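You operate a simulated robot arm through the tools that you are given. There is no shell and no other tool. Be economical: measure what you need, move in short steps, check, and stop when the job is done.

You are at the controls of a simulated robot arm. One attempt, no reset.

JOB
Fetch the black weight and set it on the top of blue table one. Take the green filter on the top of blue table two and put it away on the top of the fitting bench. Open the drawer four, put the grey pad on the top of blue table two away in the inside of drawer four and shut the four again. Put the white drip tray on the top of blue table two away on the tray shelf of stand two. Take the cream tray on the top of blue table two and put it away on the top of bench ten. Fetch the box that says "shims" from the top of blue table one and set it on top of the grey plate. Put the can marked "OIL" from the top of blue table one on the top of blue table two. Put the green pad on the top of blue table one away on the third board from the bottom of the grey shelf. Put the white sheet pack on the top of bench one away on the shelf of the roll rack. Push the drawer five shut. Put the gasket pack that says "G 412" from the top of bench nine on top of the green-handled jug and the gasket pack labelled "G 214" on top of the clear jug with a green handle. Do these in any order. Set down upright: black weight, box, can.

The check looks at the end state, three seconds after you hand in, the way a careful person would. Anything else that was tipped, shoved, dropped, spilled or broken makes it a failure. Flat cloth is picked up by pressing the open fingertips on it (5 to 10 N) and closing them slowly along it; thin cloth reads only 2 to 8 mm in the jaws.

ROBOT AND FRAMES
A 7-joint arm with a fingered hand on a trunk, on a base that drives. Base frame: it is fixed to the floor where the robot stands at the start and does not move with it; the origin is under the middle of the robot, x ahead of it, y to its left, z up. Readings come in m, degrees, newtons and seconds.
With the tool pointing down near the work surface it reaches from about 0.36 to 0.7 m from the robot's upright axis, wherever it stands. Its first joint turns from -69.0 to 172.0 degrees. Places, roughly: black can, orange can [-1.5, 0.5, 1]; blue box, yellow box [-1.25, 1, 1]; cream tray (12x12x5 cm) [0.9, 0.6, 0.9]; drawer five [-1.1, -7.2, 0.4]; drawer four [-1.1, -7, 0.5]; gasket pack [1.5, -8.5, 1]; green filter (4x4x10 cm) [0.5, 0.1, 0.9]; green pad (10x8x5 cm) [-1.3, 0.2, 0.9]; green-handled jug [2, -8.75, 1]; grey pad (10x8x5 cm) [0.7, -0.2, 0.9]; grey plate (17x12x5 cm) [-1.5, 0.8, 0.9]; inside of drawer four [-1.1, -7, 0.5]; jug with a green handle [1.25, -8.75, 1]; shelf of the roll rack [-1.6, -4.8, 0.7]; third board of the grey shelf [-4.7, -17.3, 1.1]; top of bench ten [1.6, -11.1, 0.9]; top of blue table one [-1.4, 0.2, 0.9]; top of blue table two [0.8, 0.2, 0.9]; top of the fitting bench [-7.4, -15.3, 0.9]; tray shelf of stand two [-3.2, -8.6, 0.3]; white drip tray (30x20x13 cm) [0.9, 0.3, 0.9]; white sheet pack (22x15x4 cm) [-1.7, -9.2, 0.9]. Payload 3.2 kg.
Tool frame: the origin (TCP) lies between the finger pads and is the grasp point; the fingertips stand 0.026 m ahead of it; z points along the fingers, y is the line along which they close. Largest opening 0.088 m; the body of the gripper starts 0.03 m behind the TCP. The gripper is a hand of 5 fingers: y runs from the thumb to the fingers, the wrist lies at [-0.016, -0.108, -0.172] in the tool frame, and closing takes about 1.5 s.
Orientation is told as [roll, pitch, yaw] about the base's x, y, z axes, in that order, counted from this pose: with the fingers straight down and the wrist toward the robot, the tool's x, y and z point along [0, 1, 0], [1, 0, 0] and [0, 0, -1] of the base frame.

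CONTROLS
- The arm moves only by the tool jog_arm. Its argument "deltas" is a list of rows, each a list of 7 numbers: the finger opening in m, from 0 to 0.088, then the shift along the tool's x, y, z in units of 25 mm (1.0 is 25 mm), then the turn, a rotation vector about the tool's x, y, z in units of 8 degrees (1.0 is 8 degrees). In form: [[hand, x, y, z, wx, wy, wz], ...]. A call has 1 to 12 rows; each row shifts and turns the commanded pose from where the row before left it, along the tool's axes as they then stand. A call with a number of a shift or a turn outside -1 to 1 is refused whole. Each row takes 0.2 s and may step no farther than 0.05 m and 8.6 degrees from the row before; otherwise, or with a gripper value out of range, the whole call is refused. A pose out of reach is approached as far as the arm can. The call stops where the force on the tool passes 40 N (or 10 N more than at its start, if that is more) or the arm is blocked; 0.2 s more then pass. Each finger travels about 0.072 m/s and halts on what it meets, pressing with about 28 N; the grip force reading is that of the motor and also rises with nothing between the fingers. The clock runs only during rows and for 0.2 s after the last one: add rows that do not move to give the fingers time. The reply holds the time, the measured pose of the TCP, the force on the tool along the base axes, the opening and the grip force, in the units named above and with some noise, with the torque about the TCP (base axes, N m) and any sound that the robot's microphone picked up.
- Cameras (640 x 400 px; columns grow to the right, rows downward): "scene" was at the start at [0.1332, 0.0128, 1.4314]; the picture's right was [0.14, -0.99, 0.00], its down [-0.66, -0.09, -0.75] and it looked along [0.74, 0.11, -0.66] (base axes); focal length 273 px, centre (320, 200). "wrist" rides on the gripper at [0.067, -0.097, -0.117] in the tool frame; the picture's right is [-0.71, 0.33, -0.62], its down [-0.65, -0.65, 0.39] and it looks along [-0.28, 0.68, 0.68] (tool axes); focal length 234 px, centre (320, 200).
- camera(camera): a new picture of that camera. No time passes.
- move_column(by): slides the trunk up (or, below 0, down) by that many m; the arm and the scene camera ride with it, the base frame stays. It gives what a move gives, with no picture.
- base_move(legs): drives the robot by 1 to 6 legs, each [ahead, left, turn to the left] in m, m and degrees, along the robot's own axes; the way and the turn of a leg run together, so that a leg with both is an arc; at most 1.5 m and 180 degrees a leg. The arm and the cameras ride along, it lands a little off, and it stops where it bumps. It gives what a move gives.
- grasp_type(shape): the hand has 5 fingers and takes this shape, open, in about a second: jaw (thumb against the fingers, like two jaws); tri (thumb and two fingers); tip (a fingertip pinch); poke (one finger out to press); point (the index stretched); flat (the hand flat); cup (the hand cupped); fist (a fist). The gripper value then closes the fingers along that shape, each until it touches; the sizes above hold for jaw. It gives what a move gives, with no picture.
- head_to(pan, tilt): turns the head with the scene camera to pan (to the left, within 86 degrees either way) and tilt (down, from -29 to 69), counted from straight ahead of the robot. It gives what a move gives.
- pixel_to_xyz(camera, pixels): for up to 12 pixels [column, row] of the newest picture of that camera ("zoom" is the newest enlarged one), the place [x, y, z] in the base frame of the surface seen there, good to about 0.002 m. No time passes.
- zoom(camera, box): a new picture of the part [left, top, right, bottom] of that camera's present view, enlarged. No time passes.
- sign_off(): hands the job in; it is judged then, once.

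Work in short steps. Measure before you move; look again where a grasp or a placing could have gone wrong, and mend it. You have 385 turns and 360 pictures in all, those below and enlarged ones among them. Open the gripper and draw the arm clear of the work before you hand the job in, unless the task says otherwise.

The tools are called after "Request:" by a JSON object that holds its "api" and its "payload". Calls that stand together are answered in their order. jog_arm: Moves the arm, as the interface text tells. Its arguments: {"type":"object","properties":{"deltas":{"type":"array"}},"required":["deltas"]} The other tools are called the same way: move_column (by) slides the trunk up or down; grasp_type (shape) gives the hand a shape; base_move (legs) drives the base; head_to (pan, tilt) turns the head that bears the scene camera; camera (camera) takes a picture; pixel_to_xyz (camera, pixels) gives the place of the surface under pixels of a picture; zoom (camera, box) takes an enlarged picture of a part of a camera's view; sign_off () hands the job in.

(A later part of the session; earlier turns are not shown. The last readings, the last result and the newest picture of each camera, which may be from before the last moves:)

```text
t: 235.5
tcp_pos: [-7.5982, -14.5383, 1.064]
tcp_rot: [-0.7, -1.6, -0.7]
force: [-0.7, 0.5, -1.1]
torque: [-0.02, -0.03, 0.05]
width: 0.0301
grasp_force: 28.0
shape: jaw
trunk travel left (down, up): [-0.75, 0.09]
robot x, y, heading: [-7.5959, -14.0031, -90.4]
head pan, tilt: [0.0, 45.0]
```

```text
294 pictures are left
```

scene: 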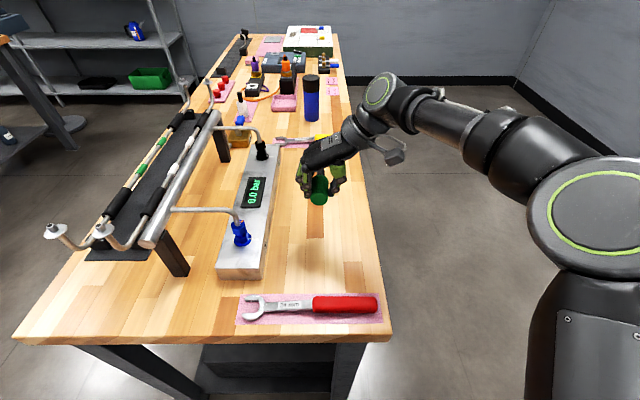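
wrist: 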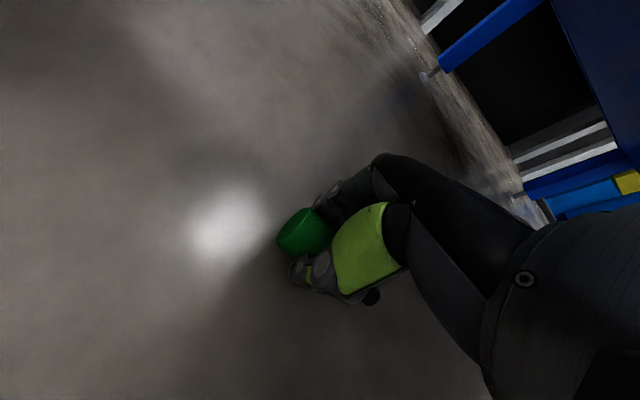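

Clear below. I lower to just above the wood.

Request:
{"api": "jog_arm", "payload": {"deltas": [[0, -0.6, 0, 0.8, 0, 0, 0], [0, 0, 0, 0.8, 0, 0, 0], [0, 0, 0, 0.8, 0, 0, 0], [0, 0, 0, 0.8, 0, 0, 0], [0, 0, 0, 0.8, 0, 0, 0], [0, 0, 0, 0.7, 0, 0, 0], [0, 0, 0, 0.3, 0, 0, 0], [0, 0, 0, 0, 0, 0, 0]]}}

Request:
{"api": "zoom", "payload": {"camera": "scene", "box": [240, 120, 400, 260]}}

```text
t: 237.3
tcp_pos: [-7.5948, -14.5547, 0.9391]
tcp_rot: [-0.7, -1.5, -0.9]
force: [0.1, -0.5, -0.2]
torque: [0.0, -0.03, 0.0]
width: 0.0302
grasp_force: 28.3
shape: jaw
trunk travel left (down, up): [-0.75, 0.09]
robot x, y, heading: [-7.593, -14.0028, -90.3]
head pan, tilt: [0.0, 45.0]
```

```text
2.86 times, centred on (320, 190) of scene
```

zoom: 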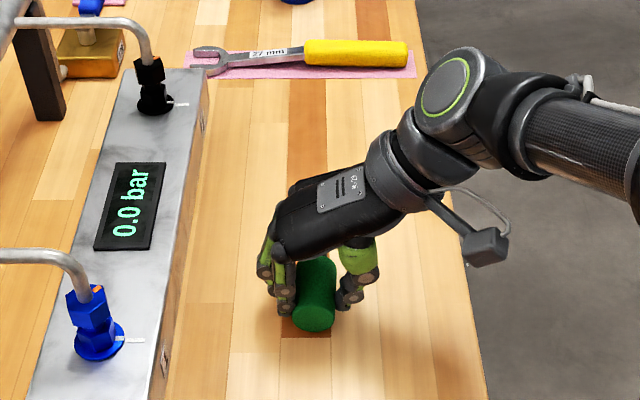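

Nearly touching. I ease down 4 mm more, then open slowly.

Request:
{"api": "jog_arm", "payload": {"deltas": [[0, 0, 0, 0.1, 0, 0, 0], [0, 0, 0, 0.07, 0, 0, 0], [0, 0, 0, 0, 0, 0, 0], [0.033, 0, 0, 0, 0, 0, 0], [0.037, 0, 0, 0, 0, 0, 0], [0.042, 0, 0, 0, 0, 0, 0], [0.05, 0, 0, 0, 0, 0, 0], [0.065, 0, 0, 0, 0, 0, 0], [0.088, 0, 0, 0, 0, 0, 0], [0.088, 0, 0, 0, 0, 0, 0], [0.088, 0, 0, 0, 0, 0, 0]]}}

Request:
{"api": "zoom", "payload": {"camera": "scene", "box": [240, 120, 400, 260]}}

```text
t: 239.7
tcp_pos: [-7.5933, -14.5557, 0.9348]
tcp_rot: [-0.7, -1.5, -0.8]
force: [0.6, 0.5, 0.3]
torque: [0.0, 0.06, 0.01]
width: 0.0878
grasp_force: 0.0
shape: jaw
trunk travel left (down, up): [-0.75, 0.09]
robot x, y, heading: [-7.5952, -14.0019, -90.3]
head pan, tilt: [0.0, 45.0]
```

```text
2.86 times, centred on (320, 190) of scene
```

zoom: 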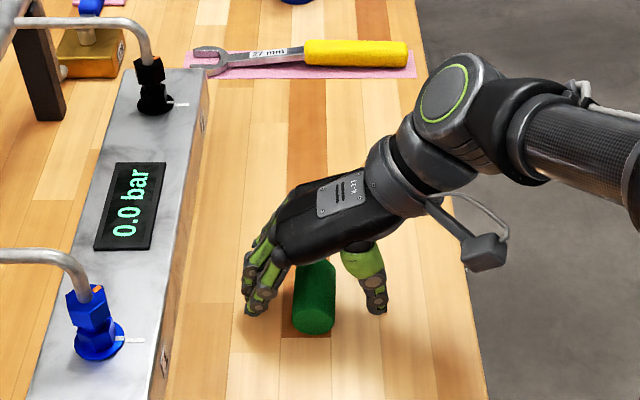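

The filter rests stably on the bench. I lift up, check it stays and back away.

Request:
{"api": "jog_arm", "payload": {"deltas": [[0.088, 0, 0, -0.5, 0, 0, 0], [0.088, 0, 0, -0.9, 0, 0, 0], [0.088, 0, 0, -0.9, 0, 0, 0], [0.088, 0, 0, -0.9, 0, 0, 0], [0.088, 0, 0, -0.9, 0, 0, 0], [0.088, 0, 0, -0.9, 0, 0, 0], [0.088, 0, 0, 0, 0, 0, 0]]}}

Request:
{"api": "base_move", "payload": {"legs": [[-0.8, 0, 0]]}}

Request:
{"api": "camera", "payload": {"camera": "scene"}}

```text
t: 241.3
tcp_pos: [-7.5974, -14.5534, 1.0598]
tcp_rot: [-0.7, -1.5, -0.8]
force: [-0.9, 0.4, -0.4]
torque: [-0.01, 0.01, 0.04]
width: 0.0876
grasp_force: 0.1
shape: jaw
trunk travel left (down, up): [-0.75, 0.09]
robot x, y, heading: [-7.5977, -13.9998, -90.6]
head pan, tilt: [0.0, 45.0]
```

```text
t: 245.5
tcp_pos: [-7.594, -13.7607, 1.0584]
tcp_rot: [-0.6, -1.5, -1.7]
force: [-0.5, -0.1, -0.2]
torque: [0.02, -0.01, 0.0]
width: 0.0877
grasp_force: 0.0
shape: jaw
trunk travel left (down, up): [-0.75, 0.09]
robot x, y, heading: [-7.5804, -13.207, -91.2]
head pan, tilt: [0.0, 45.0]
```

```text
291 pictures are left
```

scene: 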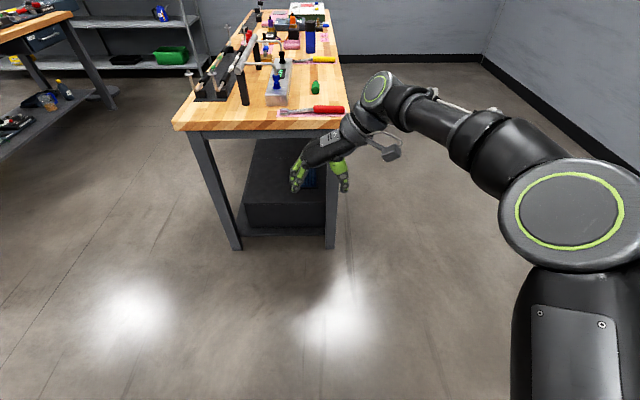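

While here I look at the grey shelf (for the green pad) to the left.

Request:
{"api": "head_to", "payload": {"pan": 38, "tilt": 12}}

Request:
{"api": "camera", "payload": {"camera": "scene"}}

Request:
{"api": "zoom", "payload": {"camera": "scene", "box": [170, 60, 450, 240]}}

```text
t: 246.6
tcp_pos: [-7.5935, -13.7608, 1.0599]
tcp_rot: [-0.7, -1.5, -1.7]
force: [-0.4, -0.3, 0.4]
torque: [0.02, -0.02, 0.01]
width: 0.0876
grasp_force: 0.1
shape: jaw
trunk travel left (down, up): [-0.75, 0.09]
robot x, y, heading: [-7.5818, -13.2113, -91.2]
head pan, tilt: [38.0, 12.0]
```

```text
290 pictures are left
```

scene: 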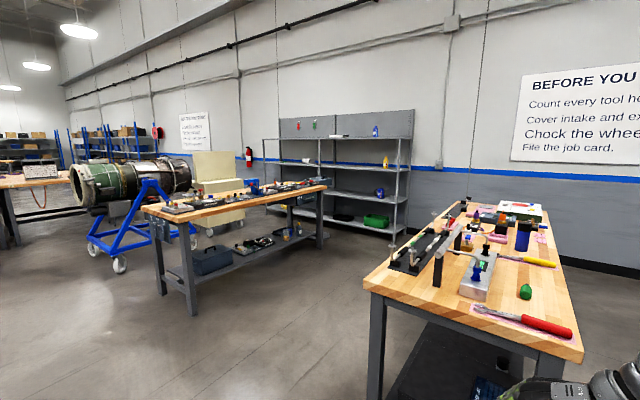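

```text
2.22 times, centred on (310, 150) of scene
```

zoom: 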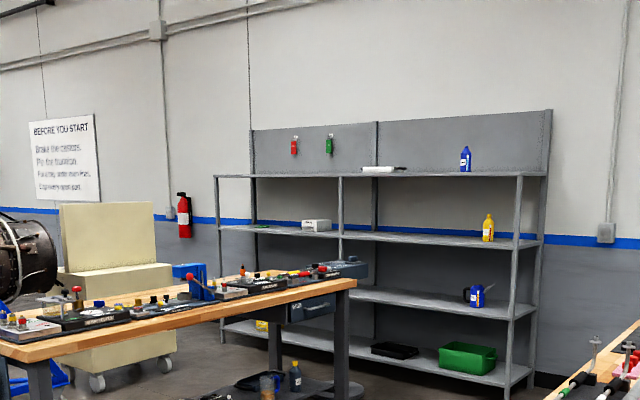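

I measure the shelf's third board (the one with the yellow bottle) and the aisle.

Request:
{"api": "pixel_to_xyz", "payload": {"camera": "zoom", "pixels": [[440, 241], [510, 248], [440, 232], [360, 232], [520, 180], [517, 300], [350, 285], [545, 240], [488, 235], [420, 175], [330, 390], [50, 390]]}}

Request:
{"api": "pixel_to_xyz", "payload": {"camera": "scene", "pixels": [[192, 312], [322, 247], [165, 292], [392, 243], [264, 213], [120, 270], [205, 235]]}}

```text
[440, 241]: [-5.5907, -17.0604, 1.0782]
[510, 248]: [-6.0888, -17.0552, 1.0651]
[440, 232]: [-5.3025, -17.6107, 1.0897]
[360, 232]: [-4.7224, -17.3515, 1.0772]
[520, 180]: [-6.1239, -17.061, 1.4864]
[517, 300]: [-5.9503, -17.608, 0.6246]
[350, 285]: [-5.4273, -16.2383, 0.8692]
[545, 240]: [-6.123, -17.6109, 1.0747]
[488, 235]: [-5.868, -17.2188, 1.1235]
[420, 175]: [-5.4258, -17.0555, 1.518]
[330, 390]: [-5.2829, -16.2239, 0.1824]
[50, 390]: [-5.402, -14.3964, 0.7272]
```

```text
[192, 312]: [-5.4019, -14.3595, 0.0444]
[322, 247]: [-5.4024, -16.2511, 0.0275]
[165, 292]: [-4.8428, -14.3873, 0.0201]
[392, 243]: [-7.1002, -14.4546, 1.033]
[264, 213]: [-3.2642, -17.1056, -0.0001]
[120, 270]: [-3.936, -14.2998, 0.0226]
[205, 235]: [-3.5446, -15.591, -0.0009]
```

Shelf third board z≈1.08 (next board 1.5), front y=-17.06, reachable from the aisle at x≈-5.6. Next the sheet pack: I turn toward the hall centre and look.

Request:
{"api": "base_move", "payload": {"legs": [[0, 0, 130], [1.3, 0, 0], [1.2, 0, 0]]}}

Request:
{"api": "head_to", "payload": {"pan": 0, "tilt": 15}}

Request:
{"api": "camera", "payload": {"camera": "scene"}}

```text
t: 264.0
tcp_pos: [-5.3172, -11.2342, 1.0604]
tcp_rot: [-0.6, -1.5, 130.8]
force: [-0.9, 0.2, -0.6]
torque: [-0.01, -0.04, 0.01]
width: 0.0876
grasp_force: 0.1
shape: jaw
trunk travel left (down, up): [-0.75, 0.09]
robot x, y, heading: [-5.7317, -11.6003, 41.3]
head pan, tilt: [38.0, 12.0]
```

```text
t: 265.0
tcp_pos: [-5.3186, -11.2338, 1.0595]
tcp_rot: [-0.7, -1.5, 130.7]
force: [0.0, 0.0, -0.8]
torque: [0.02, -0.01, -0.01]
width: 0.0876
grasp_force: 0.0
shape: jaw
trunk travel left (down, up): [-0.75, 0.09]
robot x, y, heading: [-5.7318, -11.5969, 41.3]
head pan, tilt: [0.0, 15.0]
```

```text
288 pictures are left
```

scene: 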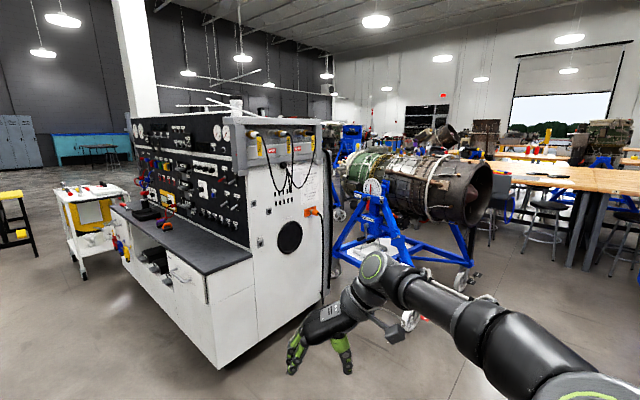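

I measure the stand's wheels, bench legs and open floor.

Request:
{"api": "pixel_to_xyz", "payload": {"camera": "scene", "pixels": [[410, 325], [463, 290], [330, 270], [575, 265], [523, 245], [620, 270], [595, 290], [230, 365], [330, 290], [600, 185], [520, 180], [500, 163]]}}

Request:
{"api": "head_to", "payload": {"pan": -45, "tilt": 15}}

Request:
{"api": "camera", "payload": {"camera": "scene"}}

```text
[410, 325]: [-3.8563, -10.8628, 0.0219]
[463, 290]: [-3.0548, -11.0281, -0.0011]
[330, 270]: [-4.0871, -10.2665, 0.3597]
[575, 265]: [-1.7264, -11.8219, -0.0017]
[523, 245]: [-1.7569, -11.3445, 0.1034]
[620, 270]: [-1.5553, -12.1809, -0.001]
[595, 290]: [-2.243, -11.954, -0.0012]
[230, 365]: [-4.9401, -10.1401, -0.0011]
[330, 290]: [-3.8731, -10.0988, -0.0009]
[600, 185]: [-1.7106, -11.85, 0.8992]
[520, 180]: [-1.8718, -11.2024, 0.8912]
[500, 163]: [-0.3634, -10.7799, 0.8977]
```

```text
t: 266.2
tcp_pos: [-5.3188, -11.2345, 1.0601]
tcp_rot: [-0.7, -1.5, 130.7]
force: [0.5, 0.1, -0.2]
torque: [0.02, -0.01, 0.05]
width: 0.0877
grasp_force: 0.0
shape: jaw
trunk travel left (down, up): [-0.75, 0.09]
robot x, y, heading: [-5.734, -11.599, 41.2]
head pan, tilt: [-45.0, 15.0]
```

```text
287 pictures are left
```

scene: 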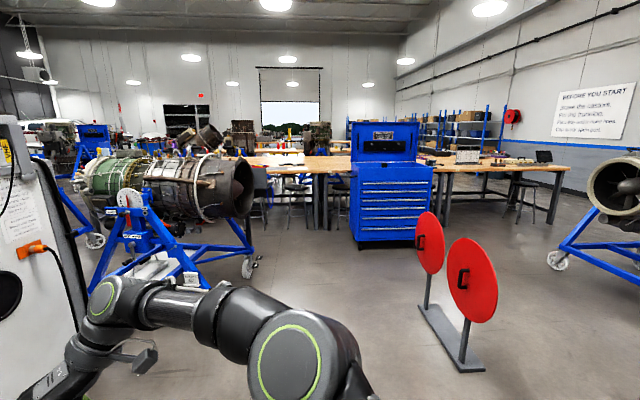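

I measure the passage between the engine stand, chest, discs and stools.

Request:
{"api": "pixel_to_xyz", "payload": {"camera": "scene", "pixels": [[358, 248], [430, 240], [425, 310], [470, 368], [248, 275], [265, 225], [300, 228], [325, 228], [240, 165], [285, 172], [340, 222], [95, 245]]}}

Request:
{"api": "zoom", "payload": {"camera": "scene", "box": [180, 110, 420, 260]}}

```text
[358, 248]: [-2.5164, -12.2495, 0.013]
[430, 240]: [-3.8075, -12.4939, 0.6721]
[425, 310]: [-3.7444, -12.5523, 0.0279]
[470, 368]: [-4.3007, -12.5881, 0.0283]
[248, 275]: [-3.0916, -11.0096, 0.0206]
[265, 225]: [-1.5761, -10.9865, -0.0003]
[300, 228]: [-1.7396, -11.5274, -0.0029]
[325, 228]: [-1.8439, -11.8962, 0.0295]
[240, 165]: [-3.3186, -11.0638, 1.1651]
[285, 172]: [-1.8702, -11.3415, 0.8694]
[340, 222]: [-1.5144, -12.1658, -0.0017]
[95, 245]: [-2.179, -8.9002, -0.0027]
```

```text
2.67 times, centred on (300, 185) of scene
```

zoom: 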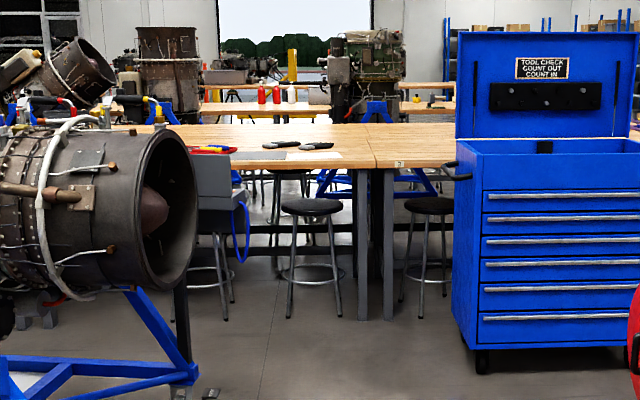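

There is a passage: along y≈-11.7 to x≈-2.5, then north along x≈-2.45 to bench one's west end. I drive the first part.

Request:
{"api": "base_move", "payload": {"legs": [[0, 0, -44], [1.5, 0, 0], [1.2, 0, 0]]}}

Request:
{"api": "head_to", "payload": {"pan": 30, "tilt": 20}}

Request:
{"api": "camera", "payload": {"camera": "scene"}}

```text
t: 281.3
tcp_pos: [-2.4822, -11.7815, 1.0604]
tcp_rot: [-0.7, -1.5, 86.1]
force: [-0.1, -0.2, -0.4]
torque: [-0.01, 0.02, -0.03]
width: 0.088
grasp_force: 0.0
shape: jaw
trunk travel left (down, up): [-0.75, 0.09]
robot x, y, heading: [-3.0316, -11.754, -3.9]
head pan, tilt: [-45.0, 15.0]
```

```text
t: 282.8
tcp_pos: [-2.481, -11.7814, 1.0596]
tcp_rot: [-0.6, -1.5, 86.1]
force: [0.4, -0.2, 1.1]
torque: [0.0, 0.01, 0.01]
width: 0.088
grasp_force: 0.1
shape: jaw
trunk travel left (down, up): [-0.75, 0.09]
robot x, y, heading: [-3.0301, -11.7497, -3.5]
head pan, tilt: [30.0, 20.0]
```

```text
285 pictures are left
```

scene: 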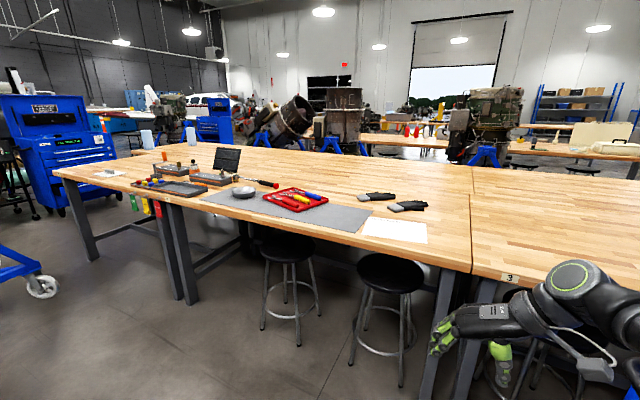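

I turn to 45°, slip into the channel, then face north.

Request:
{"api": "pixel_to_xyz", "payload": {"camera": "scene", "pixels": [[40, 295], [110, 172], [60, 175], [280, 340], [360, 370], [95, 255], [185, 300], [15, 220]]}}

Request:
{"api": "base_move", "payload": {"legs": [[0, 0, 49], [0.7, 0, 0], [0, 0, 45], [0.4, 0, 0]]}}

Request:
{"api": "head_to", "payload": {"pan": -10, "tilt": 25}}

Request:
{"api": "camera", "payload": {"camera": "scene"}}

```text
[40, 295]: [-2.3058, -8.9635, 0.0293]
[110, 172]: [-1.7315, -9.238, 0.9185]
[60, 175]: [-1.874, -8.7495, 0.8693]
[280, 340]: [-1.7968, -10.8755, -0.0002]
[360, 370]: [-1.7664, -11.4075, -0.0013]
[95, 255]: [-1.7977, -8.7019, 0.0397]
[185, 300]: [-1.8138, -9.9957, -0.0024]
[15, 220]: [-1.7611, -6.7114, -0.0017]
```

```text
t: 293.1
tcp_pos: [-2.6076, -10.2786, 1.0594]
tcp_rot: [-0.7, -1.5, -177.8]
force: [0.5, 0.8, -0.8]
torque: [0.0, 0.0, 0.03]
width: 0.0878
grasp_force: 0.0
shape: jaw
trunk travel left (down, up): [-0.75, 0.09]
robot x, y, heading: [-2.5776, -10.8328, 92.4]
head pan, tilt: [30.0, 20.0]
```

```text
t: 294.2
tcp_pos: [-2.6069, -10.279, 1.0601]
tcp_rot: [-0.6, -1.6, -177.8]
force: [0.0, 0.1, -0.2]
torque: [-0.03, 0.0, -0.03]
width: 0.088
grasp_force: 0.1
shape: jaw
trunk travel left (down, up): [-0.75, 0.09]
robot x, y, heading: [-2.5828, -10.828, 92.3]
head pan, tilt: [-10.0, 25.0]
```

```text
284 pictures are left
```

scene: 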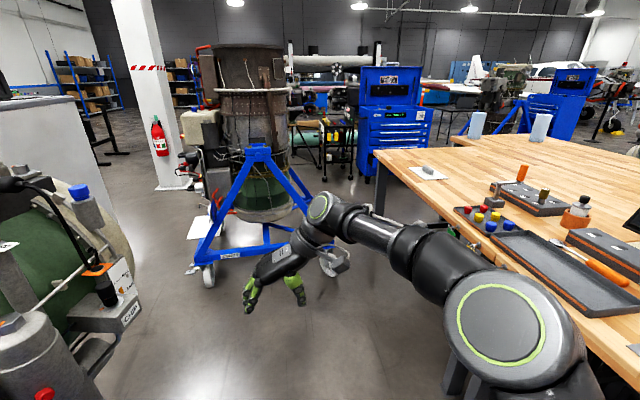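

The sheet pack is at (428,172). I zoom to see how it lies.

Request:
{"api": "zoom", "payload": {"camera": "scene", "box": [370, 130, 490, 220]}}

Request:
{"api": "pixel_to_xyz", "payload": {"camera": "zoom", "pixels": [[215, 180], [300, 175], [405, 190], [330, 230], [300, 200], [320, 185], [230, 205], [410, 205], [60, 160]]}}

```text
4.44 times, centred on (430, 175) of scene
```

zoom: 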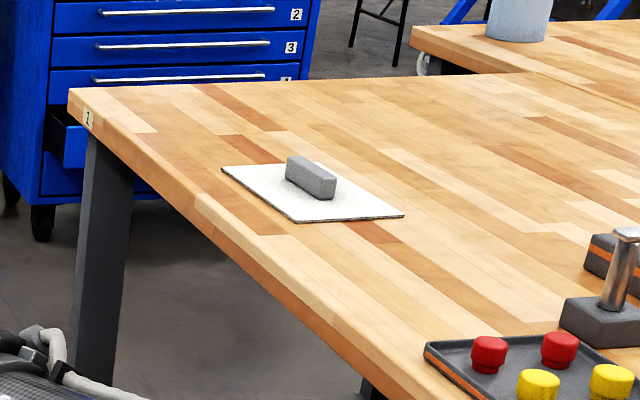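

```text
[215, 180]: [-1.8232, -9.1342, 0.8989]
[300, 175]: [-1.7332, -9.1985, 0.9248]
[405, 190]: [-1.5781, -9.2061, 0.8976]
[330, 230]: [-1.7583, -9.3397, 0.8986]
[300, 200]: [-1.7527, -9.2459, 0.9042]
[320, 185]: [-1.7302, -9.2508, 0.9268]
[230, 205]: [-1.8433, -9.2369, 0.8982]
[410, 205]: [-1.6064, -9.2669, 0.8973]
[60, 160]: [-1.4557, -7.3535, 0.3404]
```

The pack is a sheet with a grey grip block on top – I can pinch the block. I zoom for the block's line.

Request:
{"api": "zoom", "payload": {"camera": "scene", "box": [405, 155, 455, 190]}}

Request:
{"api": "pixel_to_xyz", "payload": {"camera": "zoom", "pixels": [[245, 130], [300, 125], [385, 180], [385, 215], [330, 195], [300, 150], [275, 150], [365, 180], [100, 140], [560, 235], [325, 255], [250, 110]]}}

```text
11.43 times, centred on (430, 172) of scene
```

zoom: 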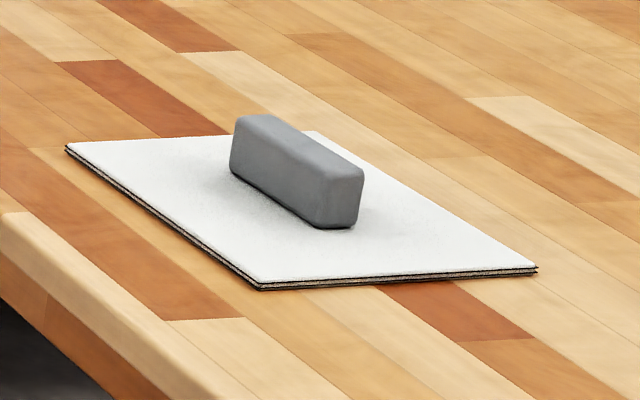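

```text
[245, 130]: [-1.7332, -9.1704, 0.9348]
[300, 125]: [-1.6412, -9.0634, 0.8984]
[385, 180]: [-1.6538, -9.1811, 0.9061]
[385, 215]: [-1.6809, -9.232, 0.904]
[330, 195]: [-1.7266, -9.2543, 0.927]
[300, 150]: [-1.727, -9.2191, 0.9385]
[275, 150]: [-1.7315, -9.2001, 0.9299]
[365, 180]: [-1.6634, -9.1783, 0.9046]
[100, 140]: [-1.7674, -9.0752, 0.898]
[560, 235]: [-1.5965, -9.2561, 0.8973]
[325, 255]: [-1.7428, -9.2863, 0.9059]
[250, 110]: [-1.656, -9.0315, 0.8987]
```

The block runs along y (x≈-1.717, y -9.165..-9.26), so from the west side I need the hand at the default yaw. I turn east here, clear of things, and rotate the hand back.

Request:
{"api": "base_move", "payload": {"legs": [[0, 0, -92.3]]}}

Request:
{"api": "jog_arm", "payload": {"deltas": [[0.088, 0, 0, 0, 0, 0, 0.95], [0.088, 0, 0, 0, 0, 0, 0.95], [0.088, 0, 0, 0, 0, 0, 0.95], [0.088, 0, 0, 0, 0, 0, 0.95], [0.088, 0, 0, 0, 0, 0, 0.95], [0.088, 0, 0, 0, 0, 0, 0.95], [0.088, 0, 0, 0, 0, 0, 0.95], [0.088, 0, 0, 0, 0, 0, 0.95], [0.088, 0, 0, 0, 0, 0, 0.95], [0.088, 0, 0, 0, 0, 0, 0.95], [0.088, 0, 0, 0, 0, 0, 0.95], [0.088, 0, 0, 0, 0, 0, 0.8]]}}

Request:
{"api": "head_to", "payload": {"pan": 40, "tilt": 35}}

Request:
{"api": "camera", "payload": {"camera": "scene"}}

```text
t: 298.4
tcp_pos: [-2.0299, -10.7927, 1.0605]
tcp_rot: [-0.7, -1.5, 93.1]
force: [0.0, -0.5, -0.5]
torque: [-0.04, 0.03, 0.02]
width: 0.0878
grasp_force: 0.0
shape: jaw
trunk travel left (down, up): [-0.75, 0.09]
robot x, y, heading: [-2.5763, -10.8313, 3.2]
head pan, tilt: [-10.0, 25.0]
```

```text
t: 301.0
tcp_pos: [-2.031, -10.7915, 1.0599]
tcp_rot: [1.6, -0.8, 2.9]
force: [0.0, -0.3, 0.0]
torque: [0.0, 0.02, -0.02]
width: 0.0877
grasp_force: 0.1
shape: jaw
trunk travel left (down, up): [-0.75, 0.09]
robot x, y, heading: [-2.5772, -10.8284, 3.5]
head pan, tilt: [-10.0, 25.0]
```

```text
t: 302.1
tcp_pos: [-2.0298, -10.7929, 1.0592]
tcp_rot: [1.6, -0.7, 3.0]
force: [0.6, -0.2, 0.4]
torque: [-0.03, -0.01, 0.01]
width: 0.0878
grasp_force: 0.1
shape: jaw
trunk travel left (down, up): [-0.75, 0.09]
robot x, y, heading: [-2.581, -10.8329, 3.4]
head pan, tilt: [40.0, 35.0]
```

```text
281 pictures are left
```

scene: 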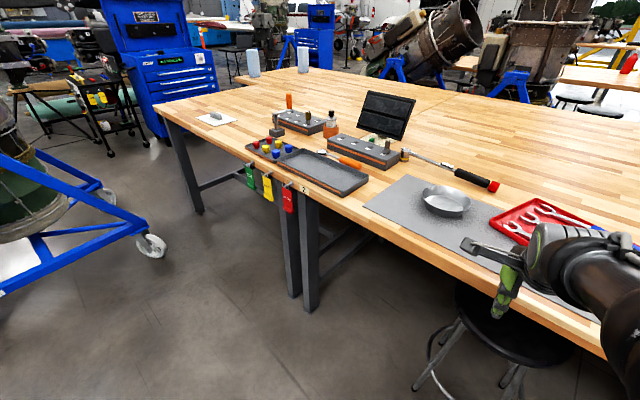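

I slide north along the bench to y≈-9.45.

Request:
{"api": "base_move", "payload": {"legs": [[0, 0, -3.4], [0, 1.35, 0]]}}

Request:
{"api": "head_to", "payload": {"pan": 20, "tilt": 45}}

Request:
{"api": "camera", "payload": {"camera": "scene"}}

```text
t: 309.2
tcp_pos: [-2.0363, -9.4974, 1.0587]
tcp_rot: [1.4, -0.6, 0.1]
force: [1.5, -0.1, 0.1]
torque: [0.02, -0.01, 0.0]
width: 0.0878
grasp_force: 0.1
shape: jaw
trunk travel left (down, up): [-0.75, 0.09]
robot x, y, heading: [-2.5869, -9.509, 0.6]
head pan, tilt: [40.0, 35.0]
```

```text
t: 310.1
tcp_pos: [-2.0364, -9.4991, 1.0601]
tcp_rot: [1.4, -0.7, 0.2]
force: [0.4, 0.3, 0.0]
torque: [0.0, 0.0, 0.03]
width: 0.0876
grasp_force: 0.1
shape: jaw
trunk travel left (down, up): [-0.75, 0.09]
robot x, y, heading: [-2.5887, -9.5066, 0.5]
head pan, tilt: [20.0, 45.0]
```

```text
280 pictures are left
```

scene: 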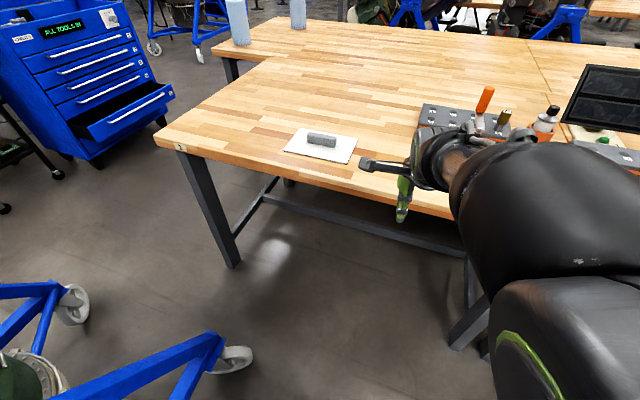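

I measure the block, sheet and near wheel from here.

Request:
{"api": "pixel_to_xyz", "payload": {"camera": "scene", "pixels": [[235, 368], [248, 358], [75, 320], [310, 138], [333, 140], [320, 143], [308, 133], [334, 135], [355, 145], [285, 150], [347, 163], [298, 130]]}}

```text
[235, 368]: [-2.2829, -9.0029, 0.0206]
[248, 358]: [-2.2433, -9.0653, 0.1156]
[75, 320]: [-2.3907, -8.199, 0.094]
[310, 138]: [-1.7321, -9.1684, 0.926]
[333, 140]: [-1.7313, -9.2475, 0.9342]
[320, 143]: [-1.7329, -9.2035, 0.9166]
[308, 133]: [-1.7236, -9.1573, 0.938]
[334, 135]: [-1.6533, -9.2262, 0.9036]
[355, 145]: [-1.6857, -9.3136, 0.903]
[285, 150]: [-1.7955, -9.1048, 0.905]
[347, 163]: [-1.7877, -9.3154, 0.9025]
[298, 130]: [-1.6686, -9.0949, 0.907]
```

The wheel is at (-2.25,-9.05), so I stay at y≈-9.5 and reach left. I bring the hand 10 cm back and 29 cm left first.

Request:
{"api": "jog_arm", "payload": {"deltas": [[0.088, 0.5, -0.8, 0, 0, 0, 0], [0.088, 1, -0.8, 0, 0, 0, 0], [0.088, 1, -0.8, 0, 0, 0, 0], [0.088, 1, -0.8, 0, 0, 0, 0], [0.088, 1, -0.8, 0, 0, 0, 0], [0.088, 1, 0, 0, 0, 0, 0], [0.088, 1, 0, 0, 0, 0, 0], [0.088, 1, 0, 0, 0, 0, 0], [0.088, 1, 0, 0, 0, 0, 0], [0.088, 1, 0, 0, 0, 0, 0], [0.088, 1, 0, 0, 0, 0, 0], [0.088, 1, 0, 0, 0, 0, 0]]}}

Request:
{"api": "camera", "payload": {"camera": "scene"}}

```text
t: 312.6
tcp_pos: [-2.1345, -9.2225, 1.0682]
tcp_rot: [1.7, -0.8, -0.7]
force: [0.6, 0.6, -0.1]
torque: [-0.01, 0.0, 0.0]
width: 0.0881
grasp_force: 0.1
shape: jaw
out of reach, approached as far as the arm can: row 12
trunk travel left (down, up): [-0.75, 0.09]
robot x, y, heading: [-2.5878, -9.5057, 0.7]
head pan, tilt: [20.0, 45.0]
```

```text
279 pictures are left
```

scene: 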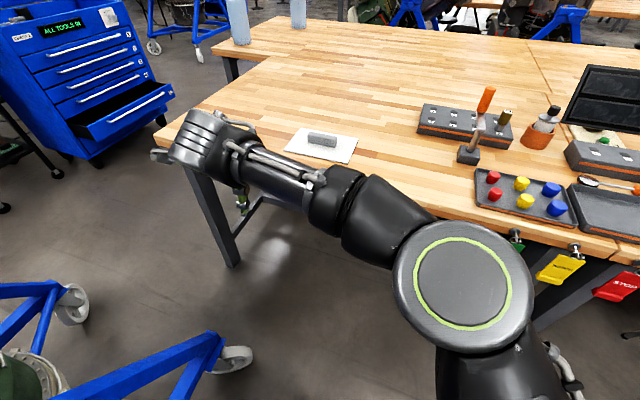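

Reached. Now I drive ahead 0.405 m so the hand comes over the block.

Request:
{"api": "base_move", "payload": {"legs": [[0.405, 0, 0]]}}

Request:
{"api": "camera", "payload": {"camera": "wrist"}}

Request:
{"api": "camera", "payload": {"camera": "scene"}}

```text
t: 315.2
tcp_pos: [-1.7302, -9.2134, 1.0686]
tcp_rot: [2.0, -0.7, 0.0]
force: [-0.6, 0.4, 0.1]
torque: [0.0, 0.01, 0.0]
width: 0.0878
grasp_force: 0.0
shape: jaw
trunk travel left (down, up): [-0.75, 0.09]
robot x, y, heading: [-2.1835, -9.4968, 1.3]
head pan, tilt: [20.0, 45.0]
```

```text
278 pictures are left
```

wrist: 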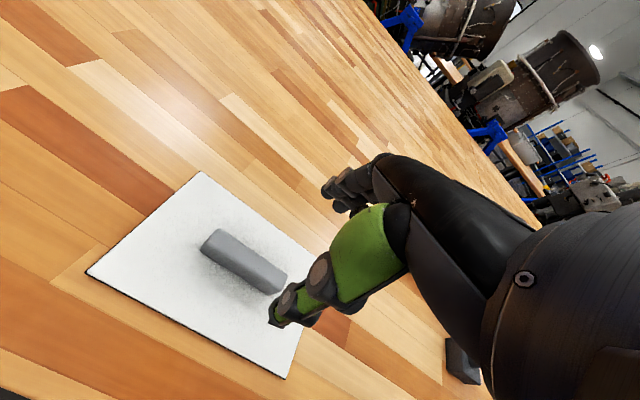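

```text
277 pictures are left
```

scene: 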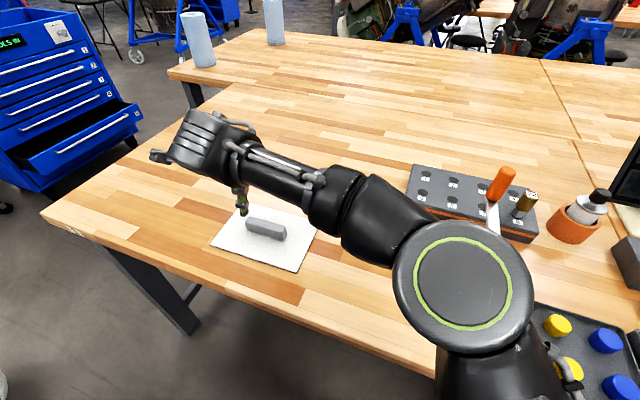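

I re-measure the block's top from this closer view.

Request:
{"api": "zoom", "payload": {"camera": "scene", "box": [200, 180, 330, 280]}}

Request:
{"api": "pixel_to_xyz", "payload": {"camera": "scene", "pixels": [[250, 219], [265, 223], [280, 229], [255, 216], [270, 221], [285, 228], [265, 232]]}}

```text
4.00 times, centred on (265, 230) of scene
```

zoom: 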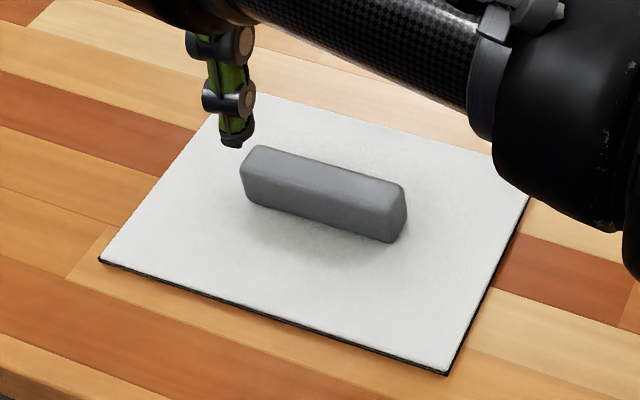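

```text
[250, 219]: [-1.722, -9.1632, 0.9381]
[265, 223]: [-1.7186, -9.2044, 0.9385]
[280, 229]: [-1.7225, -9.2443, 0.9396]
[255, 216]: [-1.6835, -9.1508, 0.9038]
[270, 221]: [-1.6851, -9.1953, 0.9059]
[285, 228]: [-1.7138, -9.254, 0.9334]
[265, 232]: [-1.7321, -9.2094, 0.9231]
```

Block centre (-1.720,-9.205), top 0.939. I shift and go down to z≈0.937, then close.

Request:
{"api": "jog_arm", "payload": {"deltas": [[0.088, 0.3, 0.4, 0.6, 0, 0, 0], [0.088, 0, 0, 0.9, 0, 0, 0], [0.088, 0, 0, 0.9, 0, 0, 0], [0.088, 0, 0, 0.9, 0, 0, 0], [0.088, 0, 0, 0.9, 0, 0, 0], [0.088, 0, 0, 0.7, 0, 0, 0], [0.088, 0, 0, 0.2, 0, 0, 0], [0.088, 0, 0, 0, 0, 0, 0]]}}

Request:
{"api": "camera", "payload": {"camera": "wrist"}}

```text
t: 317.0
tcp_pos: [-1.7235, -9.2104, 0.9476]
tcp_rot: [1.9, -0.7, 0.1]
force: [-0.7, 0.6, -1.3]
torque: [0.01, 0.01, 0.02]
width: 0.0877
grasp_force: 0.1
shape: jaw
out of reach, approached as far as the arm can: row 1
trunk travel left (down, up): [-0.75, 0.09]
robot x, y, heading: [-2.1804, -9.501, 0.9]
head pan, tilt: [20.0, 45.0]
```

```text
275 pictures are left
```

wrist: 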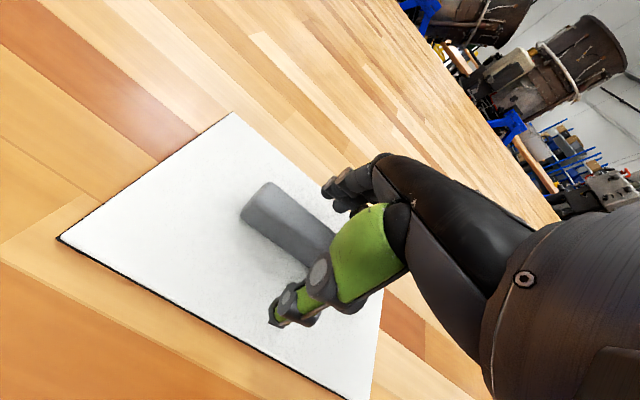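

Good alignment. Down 1 cm and close.

Request:
{"api": "jog_arm", "payload": {"deltas": [[0.088, 0.2, 0.1, 0.4, 0, 0, 0], [0.088, 0, 0, 0, 0, 0, 0], [0.05, 0, 0, 0, 0, 0, 0], [0.03, 0, 0, 0, 0, 0, 0], [0.01, 0, 0, 0, 0, 0, 0], [0, 0, 0, 0, 0, 0, 0], [0, 0, 0, 0, 0, 0, 0], [0, 0, 0, 0, 0, 0, 0], [0, 0, 0, 0, 0, 0, 0]]}}

Request:
{"api": "jog_arm", "payload": {"deltas": [[0, 0, 0, -0.3, 0, 0, 0], [0, 0, 0, -0.5, 0, 0, 0], [0, 0, 0, -0.5, 0, 0, 0], [0, 0, 0, -0.5, 0, 0, 0], [0, 0, 0, 0, 0, 0, 0]]}}

Request:
{"api": "camera", "payload": {"camera": "wrist"}}

Request:
{"api": "camera", "payload": {"camera": "scene"}}

```text
t: 319.0
tcp_pos: [-1.7141, -9.2131, 0.9376]
tcp_rot: [1.9, -0.8, 0.1]
force: [-0.3, 0.1, -0.3]
torque: [-0.02, 0.06, 0.07]
width: 0.0184
grasp_force: 28.0
shape: jaw
out of reach, approached as far as the arm can: row 1
trunk travel left (down, up): [-0.75, 0.09]
robot x, y, heading: [-2.1834, -9.4995, 1.2]
head pan, tilt: [20.0, 45.0]
```

```text
t: 320.2
tcp_pos: [-1.713, -9.2149, 0.982]
tcp_rot: [1.9, -0.8, 0.0]
force: [-0.3, 0.1, -0.7]
torque: [-0.02, -0.03, -0.01]
width: 0.0178
grasp_force: 28.1
shape: jaw
trunk travel left (down, up): [-0.75, 0.09]
robot x, y, heading: [-2.1814, -9.5, 1.0]
head pan, tilt: [20.0, 45.0]
```

```text
274 pictures are left
```

wrist: 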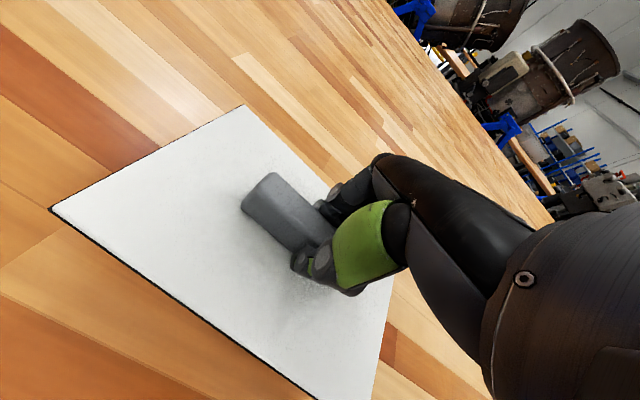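

```text
273 pictures are left
```

scene: 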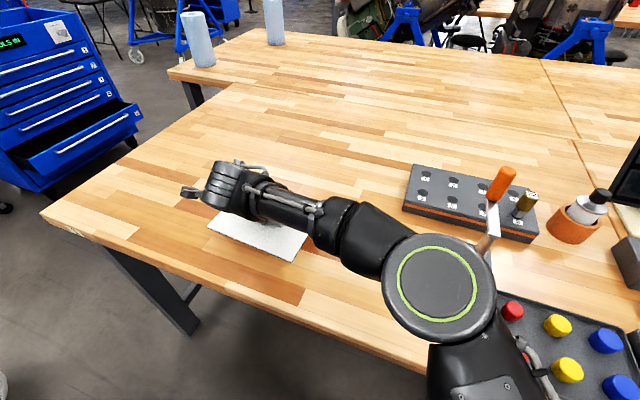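

The pack is up. I raise it a bit and back off to the channel.

Request:
{"api": "jog_arm", "payload": {"deltas": [[0, 0, 0, -0.8, 0, 0, 0], [0, 0, 0, -0.8, 0, 0, 0], [0, 0, 0, -0.8, 0, 0, 0], [0, 0, 0, 0, 0, 0, 0]]}}

Request:
{"api": "base_move", "payload": {"legs": [[-0.4, 0, -1]]}}

Request:
{"api": "head_to", "payload": {"pan": 60, "tilt": 30}}

Request:
{"api": "camera", "payload": {"camera": "scene"}}

```text
t: 321.2
tcp_pos: [-1.7141, -9.2155, 1.0436]
tcp_rot: [1.9, -0.7, 0.0]
force: [-0.7, -0.2, -2.0]
torque: [-0.01, -0.01, -0.02]
width: 0.0184
grasp_force: 27.8
shape: jaw
trunk travel left (down, up): [-0.75, 0.09]
robot x, y, heading: [-2.1825, -9.4994, 1.1]
head pan, tilt: [20.0, 45.0]
```

```text
t: 323.7
tcp_pos: [-2.1211, -9.2247, 1.0414]
tcp_rot: [1.8, -0.7, -0.7]
force: [0.5, 0.4, -1.0]
torque: [-0.05, 0.02, 0.03]
width: 0.0181
grasp_force: 28.1
shape: jaw
trunk travel left (down, up): [-0.75, 0.09]
robot x, y, heading: [-2.591, -9.5042, 0.4]
head pan, tilt: [20.0, 45.0]
```

```text
t: 324.8
tcp_pos: [-2.1202, -9.2245, 1.0432]
tcp_rot: [1.9, -0.7, -0.7]
force: [-0.7, 0.3, -1.5]
torque: [-0.02, -0.03, -0.05]
width: 0.018
grasp_force: 27.7
shape: jaw
trunk travel left (down, up): [-0.75, 0.09]
robot x, y, heading: [-2.5936, -9.5097, 0.5]
head pan, tilt: [60.0, 30.0]
```

```text
272 pictures are left
```

scene: 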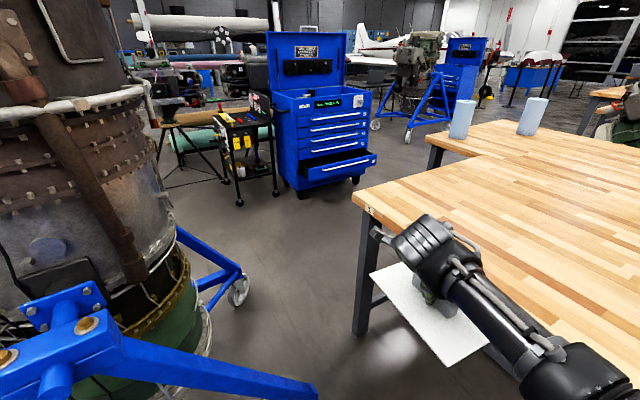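

Pack held well, and I can see the chest with an open drawer. I drive back out: south, then diagonally west.

Request:
{"api": "base_move", "payload": {"legs": [[0, 0, -90.5], [1.5, 0, 0], [0.25, 0, 0], [0, 0, -45], [0.7, 0, 0], [0, 0, -46]]}}

Request:
{"api": "head_to", "payload": {"pan": 0, "tilt": 20}}

Request:
{"api": "camera", "payload": {"camera": "scene"}}

```text
t: 345.3
tcp_pos: [-3.6966, -11.9894, 1.0425]
tcp_rot: [1.9, -0.7, 174.0]
force: [-0.5, -0.1, -1.1]
torque: [0.02, 0.05, -0.02]
width: 0.0179
grasp_force: 28.2
shape: jaw
trunk travel left (down, up): [-0.75, 0.09]
robot x, y, heading: [-3.2037, -11.7522, 174.9]
head pan, tilt: [60.0, 30.0]
```

```text
t: 346.6
tcp_pos: [-3.6969, -11.9898, 1.0423]
tcp_rot: [1.9, -0.7, 174.0]
force: [0.4, 0.3, -0.7]
torque: [-0.01, 0.02, -0.02]
width: 0.0179
grasp_force: 28.1
shape: jaw
trunk travel left (down, up): [-0.75, 0.09]
robot x, y, heading: [-3.1998, -11.7545, 175.2]
head pan, tilt: [0.0, 20.0]
```

```text
271 pictures are left
```

scene: 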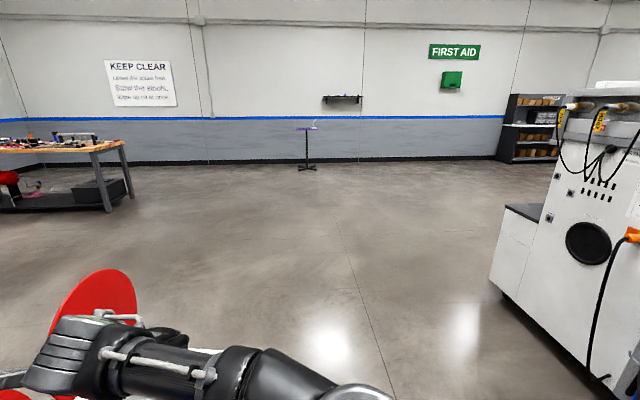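

Clear way. I go west and then northwest to x≈-7.9.

Request:
{"api": "base_move", "payload": {"legs": [[1.5, 0, 0], [1.5, 0, 0], [0, 0, -62], [1.5, 0, 0], [1.5, 0, 0], [1.35, 0, 0]]}}

Request:
{"api": "camera", "payload": {"camera": "scene"}}

```text
t: 384.5
tcp_pos: [-8.639, -7.4185, 1.0419]
tcp_rot: [2.0, -0.7, 114.9]
force: [0.1, 0.6, -0.4]
torque: [0.02, 0.0, -0.02]
width: 0.0177
grasp_force: 27.9
shape: jaw
trunk travel left (down, up): [-0.75, 0.09]
robot x, y, heading: [-8.1781, -7.7249, 116.1]
head pan, tilt: [0.0, 20.0]
```

```text
270 pictures are left
```

scene: 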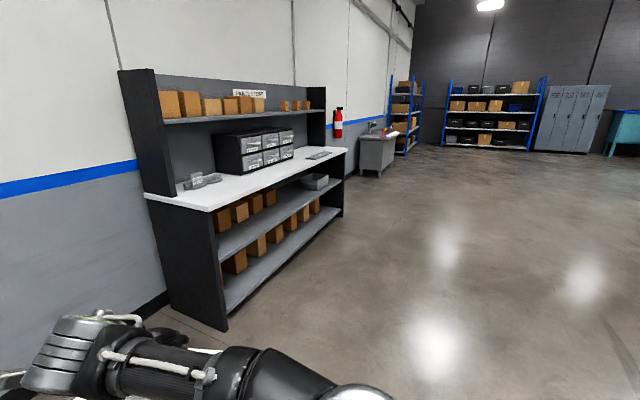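

Next legs: around the frame's north end.

Request:
{"api": "base_move", "payload": {"legs": [[0, 0, -35.5], [1.5, 0, 0], [0.85, 0, 0], [0, 0, -32], [1.5, 0, 0], [0.9, 0, 0]]}}

Request:
{"api": "base_move", "payload": {"legs": [[0, 0, -46], [1.5, 0, 0], [1.5, 0, 0]]}}

Request:
{"api": "camera", "payload": {"camera": "scene"}}

```text
t: 410.8
tcp_pos: [-6.1946, -2.9374, 1.0427]
tcp_rot: [1.8, -0.7, 49.8]
force: [-0.1, 0.1, -1.8]
torque: [-0.06, -0.03, -0.01]
width: 0.018
grasp_force: 28.4
shape: jaw
trunk travel left (down, up): [-0.75, 0.09]
robot x, y, heading: [-6.2766, -3.4814, 50.9]
head pan, tilt: [0.0, 20.0]
```

```text
t: 427.1
tcp_pos: [-2.9216, -2.7768, 1.0416]
tcp_rot: [1.9, -0.6, 7.0]
force: [0.6, 0.4, -2.0]
torque: [-0.04, -0.01, -0.01]
width: 0.0181
grasp_force: 28.1
shape: jaw
trunk travel left (down, up): [-0.75, 0.09]
robot x, y, heading: [-3.3502, -3.1183, 8.0]
head pan, tilt: [0.0, 20.0]
```

```text
269 pictures are left
```

scene: 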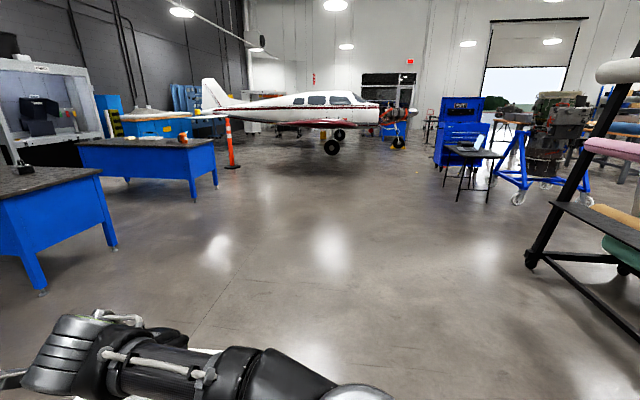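

The rack is at right with a dark shelf plate. I drive in front of it and face it.

Request:
{"api": "base_move", "payload": {"legs": [[0, 0, -8], [1.5, 0, 0], [0, 0, -90]]}}

Request:
{"api": "head_to", "payload": {"pan": 0, "tilt": 25}}

Request:
{"api": "camera", "payload": {"camera": "scene"}}

```text
t: 439.2
tcp_pos: [-1.5494, -3.6215, 1.0424]
tcp_rot: [1.9, -0.7, -93.3]
force: [0.6, 0.5, -0.9]
torque: [0.0, 0.01, -0.01]
width: 0.0178
grasp_force: 27.8
shape: jaw
trunk travel left (down, up): [-0.75, 0.09]
robot x, y, heading: [-1.8081, -3.1377, -92.0]
head pan, tilt: [0.0, 20.0]
```

```text
t: 439.9
tcp_pos: [-1.5484, -3.6222, 1.042]
tcp_rot: [1.8, -0.7, -93.3]
force: [0.2, 0.3, -1.4]
torque: [0.02, 0.05, 0.01]
width: 0.0178
grasp_force: 28.4
shape: jaw
trunk travel left (down, up): [-0.75, 0.09]
robot x, y, heading: [-1.8047, -3.1359, -92.2]
head pan, tilt: [0.0, 25.0]
```

```text
268 pictures are left
```

scene: 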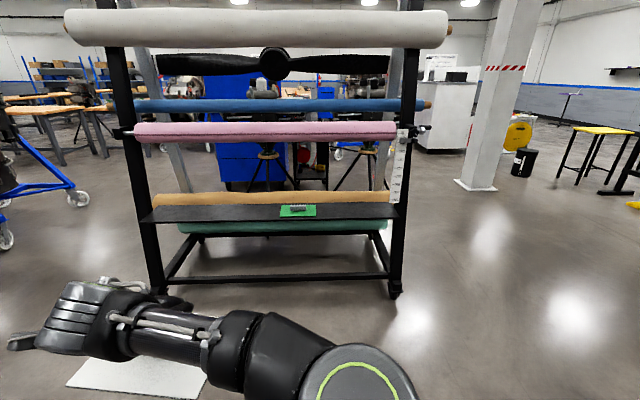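

Request:
{"api": "zoom", "payload": {"camera": "scene", "box": [120, 110, 430, 260]}}

Request:
{"api": "pixel_to_xyz", "payload": {"camera": "scene", "pixels": [[155, 215], [390, 213], [220, 210], [220, 217], [350, 207], [280, 212], [315, 214], [297, 207], [265, 132], [270, 198], [140, 205], [405, 205]]}}

```text
2.06 times, centred on (275, 185) of scene
```

zoom: 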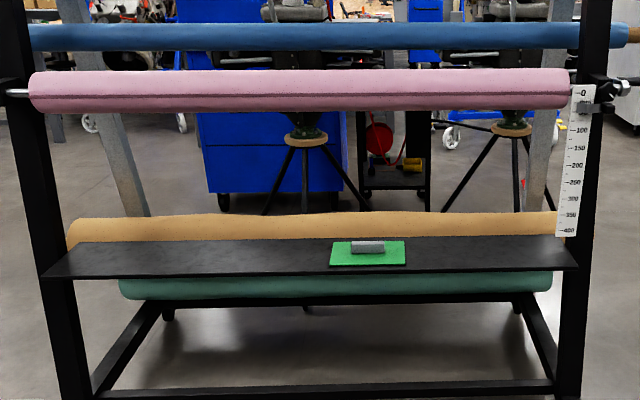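

```text
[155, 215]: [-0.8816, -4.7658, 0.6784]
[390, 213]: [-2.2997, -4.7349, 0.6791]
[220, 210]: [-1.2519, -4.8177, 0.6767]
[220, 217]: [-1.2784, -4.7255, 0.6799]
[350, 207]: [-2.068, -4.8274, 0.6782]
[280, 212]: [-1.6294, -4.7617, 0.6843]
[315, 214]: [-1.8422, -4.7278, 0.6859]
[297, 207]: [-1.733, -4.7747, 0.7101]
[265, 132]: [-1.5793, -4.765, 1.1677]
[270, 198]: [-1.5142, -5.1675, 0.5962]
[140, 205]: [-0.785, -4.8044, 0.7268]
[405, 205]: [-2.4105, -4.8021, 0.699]
```

The rack's shelf plate is at z 0.678 with a green item at x≈-1.73; free to its left (x -0.95..-1.55). I measure its depth.

Request:
{"api": "pixel_to_xyz", "payload": {"camera": "zoom", "pixels": [[200, 241], [200, 246], [200, 274], [200, 278], [100, 250], [150, 244], [260, 240], [260, 275], [330, 250], [60, 272]]}}

```text
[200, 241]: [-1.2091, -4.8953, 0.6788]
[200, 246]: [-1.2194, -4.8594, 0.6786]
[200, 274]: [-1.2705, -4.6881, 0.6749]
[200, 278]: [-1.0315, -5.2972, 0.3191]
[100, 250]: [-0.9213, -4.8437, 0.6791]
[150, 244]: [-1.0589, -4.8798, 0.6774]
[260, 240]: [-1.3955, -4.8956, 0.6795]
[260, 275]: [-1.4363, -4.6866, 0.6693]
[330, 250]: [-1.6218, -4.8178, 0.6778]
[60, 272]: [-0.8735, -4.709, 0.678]
```

Shelf depth is y -4.69..-4.90. Target sheet centre (-1.3,-4.795). I lower the trunk 0.30 m, straighten and approach partway.

Request:
{"api": "move_column", "payload": {"by": -0.3}}

Request:
{"api": "base_move", "payload": {"legs": [[0, 0, 2.6], [0, 0.23, 0], [0.75, 0, 0]]}}

Request:
{"api": "camera", "payload": {"camera": "scene"}}

```text
t: 442.9
tcp_pos: [-1.5479, -3.6207, 0.7415]
tcp_rot: [1.9, -0.7, -93.3]
force: [0.2, -0.3, -1.7]
torque: [-0.01, 0.04, 0.02]
width: 0.0177
grasp_force: 27.9
shape: jaw
trunk travel left (down, up): [-0.45, 0.39]
robot x, y, heading: [-1.8091, -3.1387, -92.2]
head pan, tilt: [0.0, 25.0]
```

```text
t: 448.7
tcp_pos: [-1.307, -4.3649, 0.7424]
tcp_rot: [1.9, -0.7, -91.6]
force: [-0.4, -0.6, -1.6]
torque: [-0.02, 0.02, 0.01]
width: 0.0178
grasp_force: 27.9
shape: jaw
trunk travel left (down, up): [-0.45, 0.39]
robot x, y, heading: [-1.5812, -3.8928, -90.4]
head pan, tilt: [0.0, 25.0]
```

```text
266 pictures are left
```

scene: 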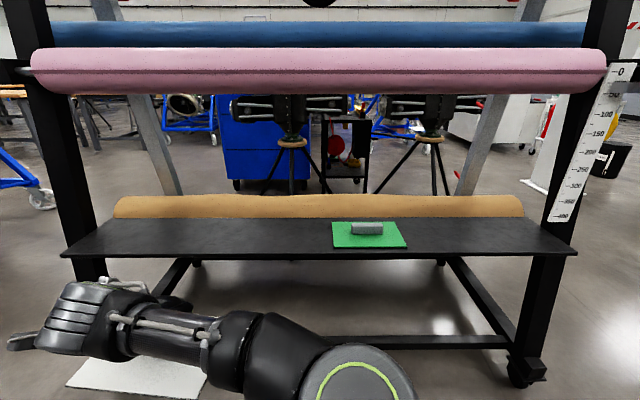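

I check the sheet is level and where its corners are.

Request:
{"api": "pixel_to_xyz", "payload": {"camera": "scene", "pixels": [[72, 384], [195, 395], [203, 375], [92, 362], [140, 380], [240, 350], [70, 300]]}}

Request:
{"api": "camera", "payload": {"camera": "wrist"}}

```text
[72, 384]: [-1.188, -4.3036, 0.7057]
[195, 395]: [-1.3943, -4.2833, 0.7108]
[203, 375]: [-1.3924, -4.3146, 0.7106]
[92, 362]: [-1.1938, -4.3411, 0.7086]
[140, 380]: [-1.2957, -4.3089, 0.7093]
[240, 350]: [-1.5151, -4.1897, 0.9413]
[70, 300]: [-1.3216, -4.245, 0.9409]
```

```text
265 pictures are left
```

wrist: 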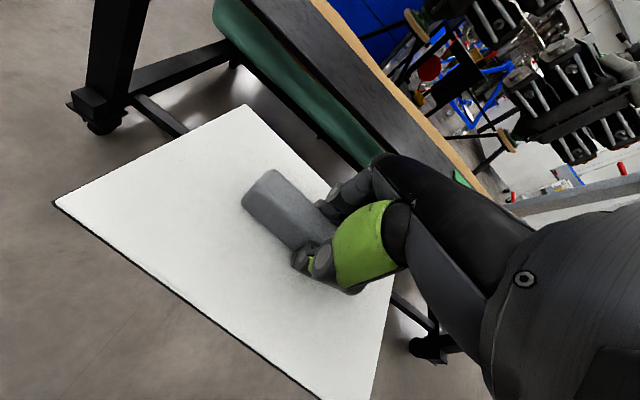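

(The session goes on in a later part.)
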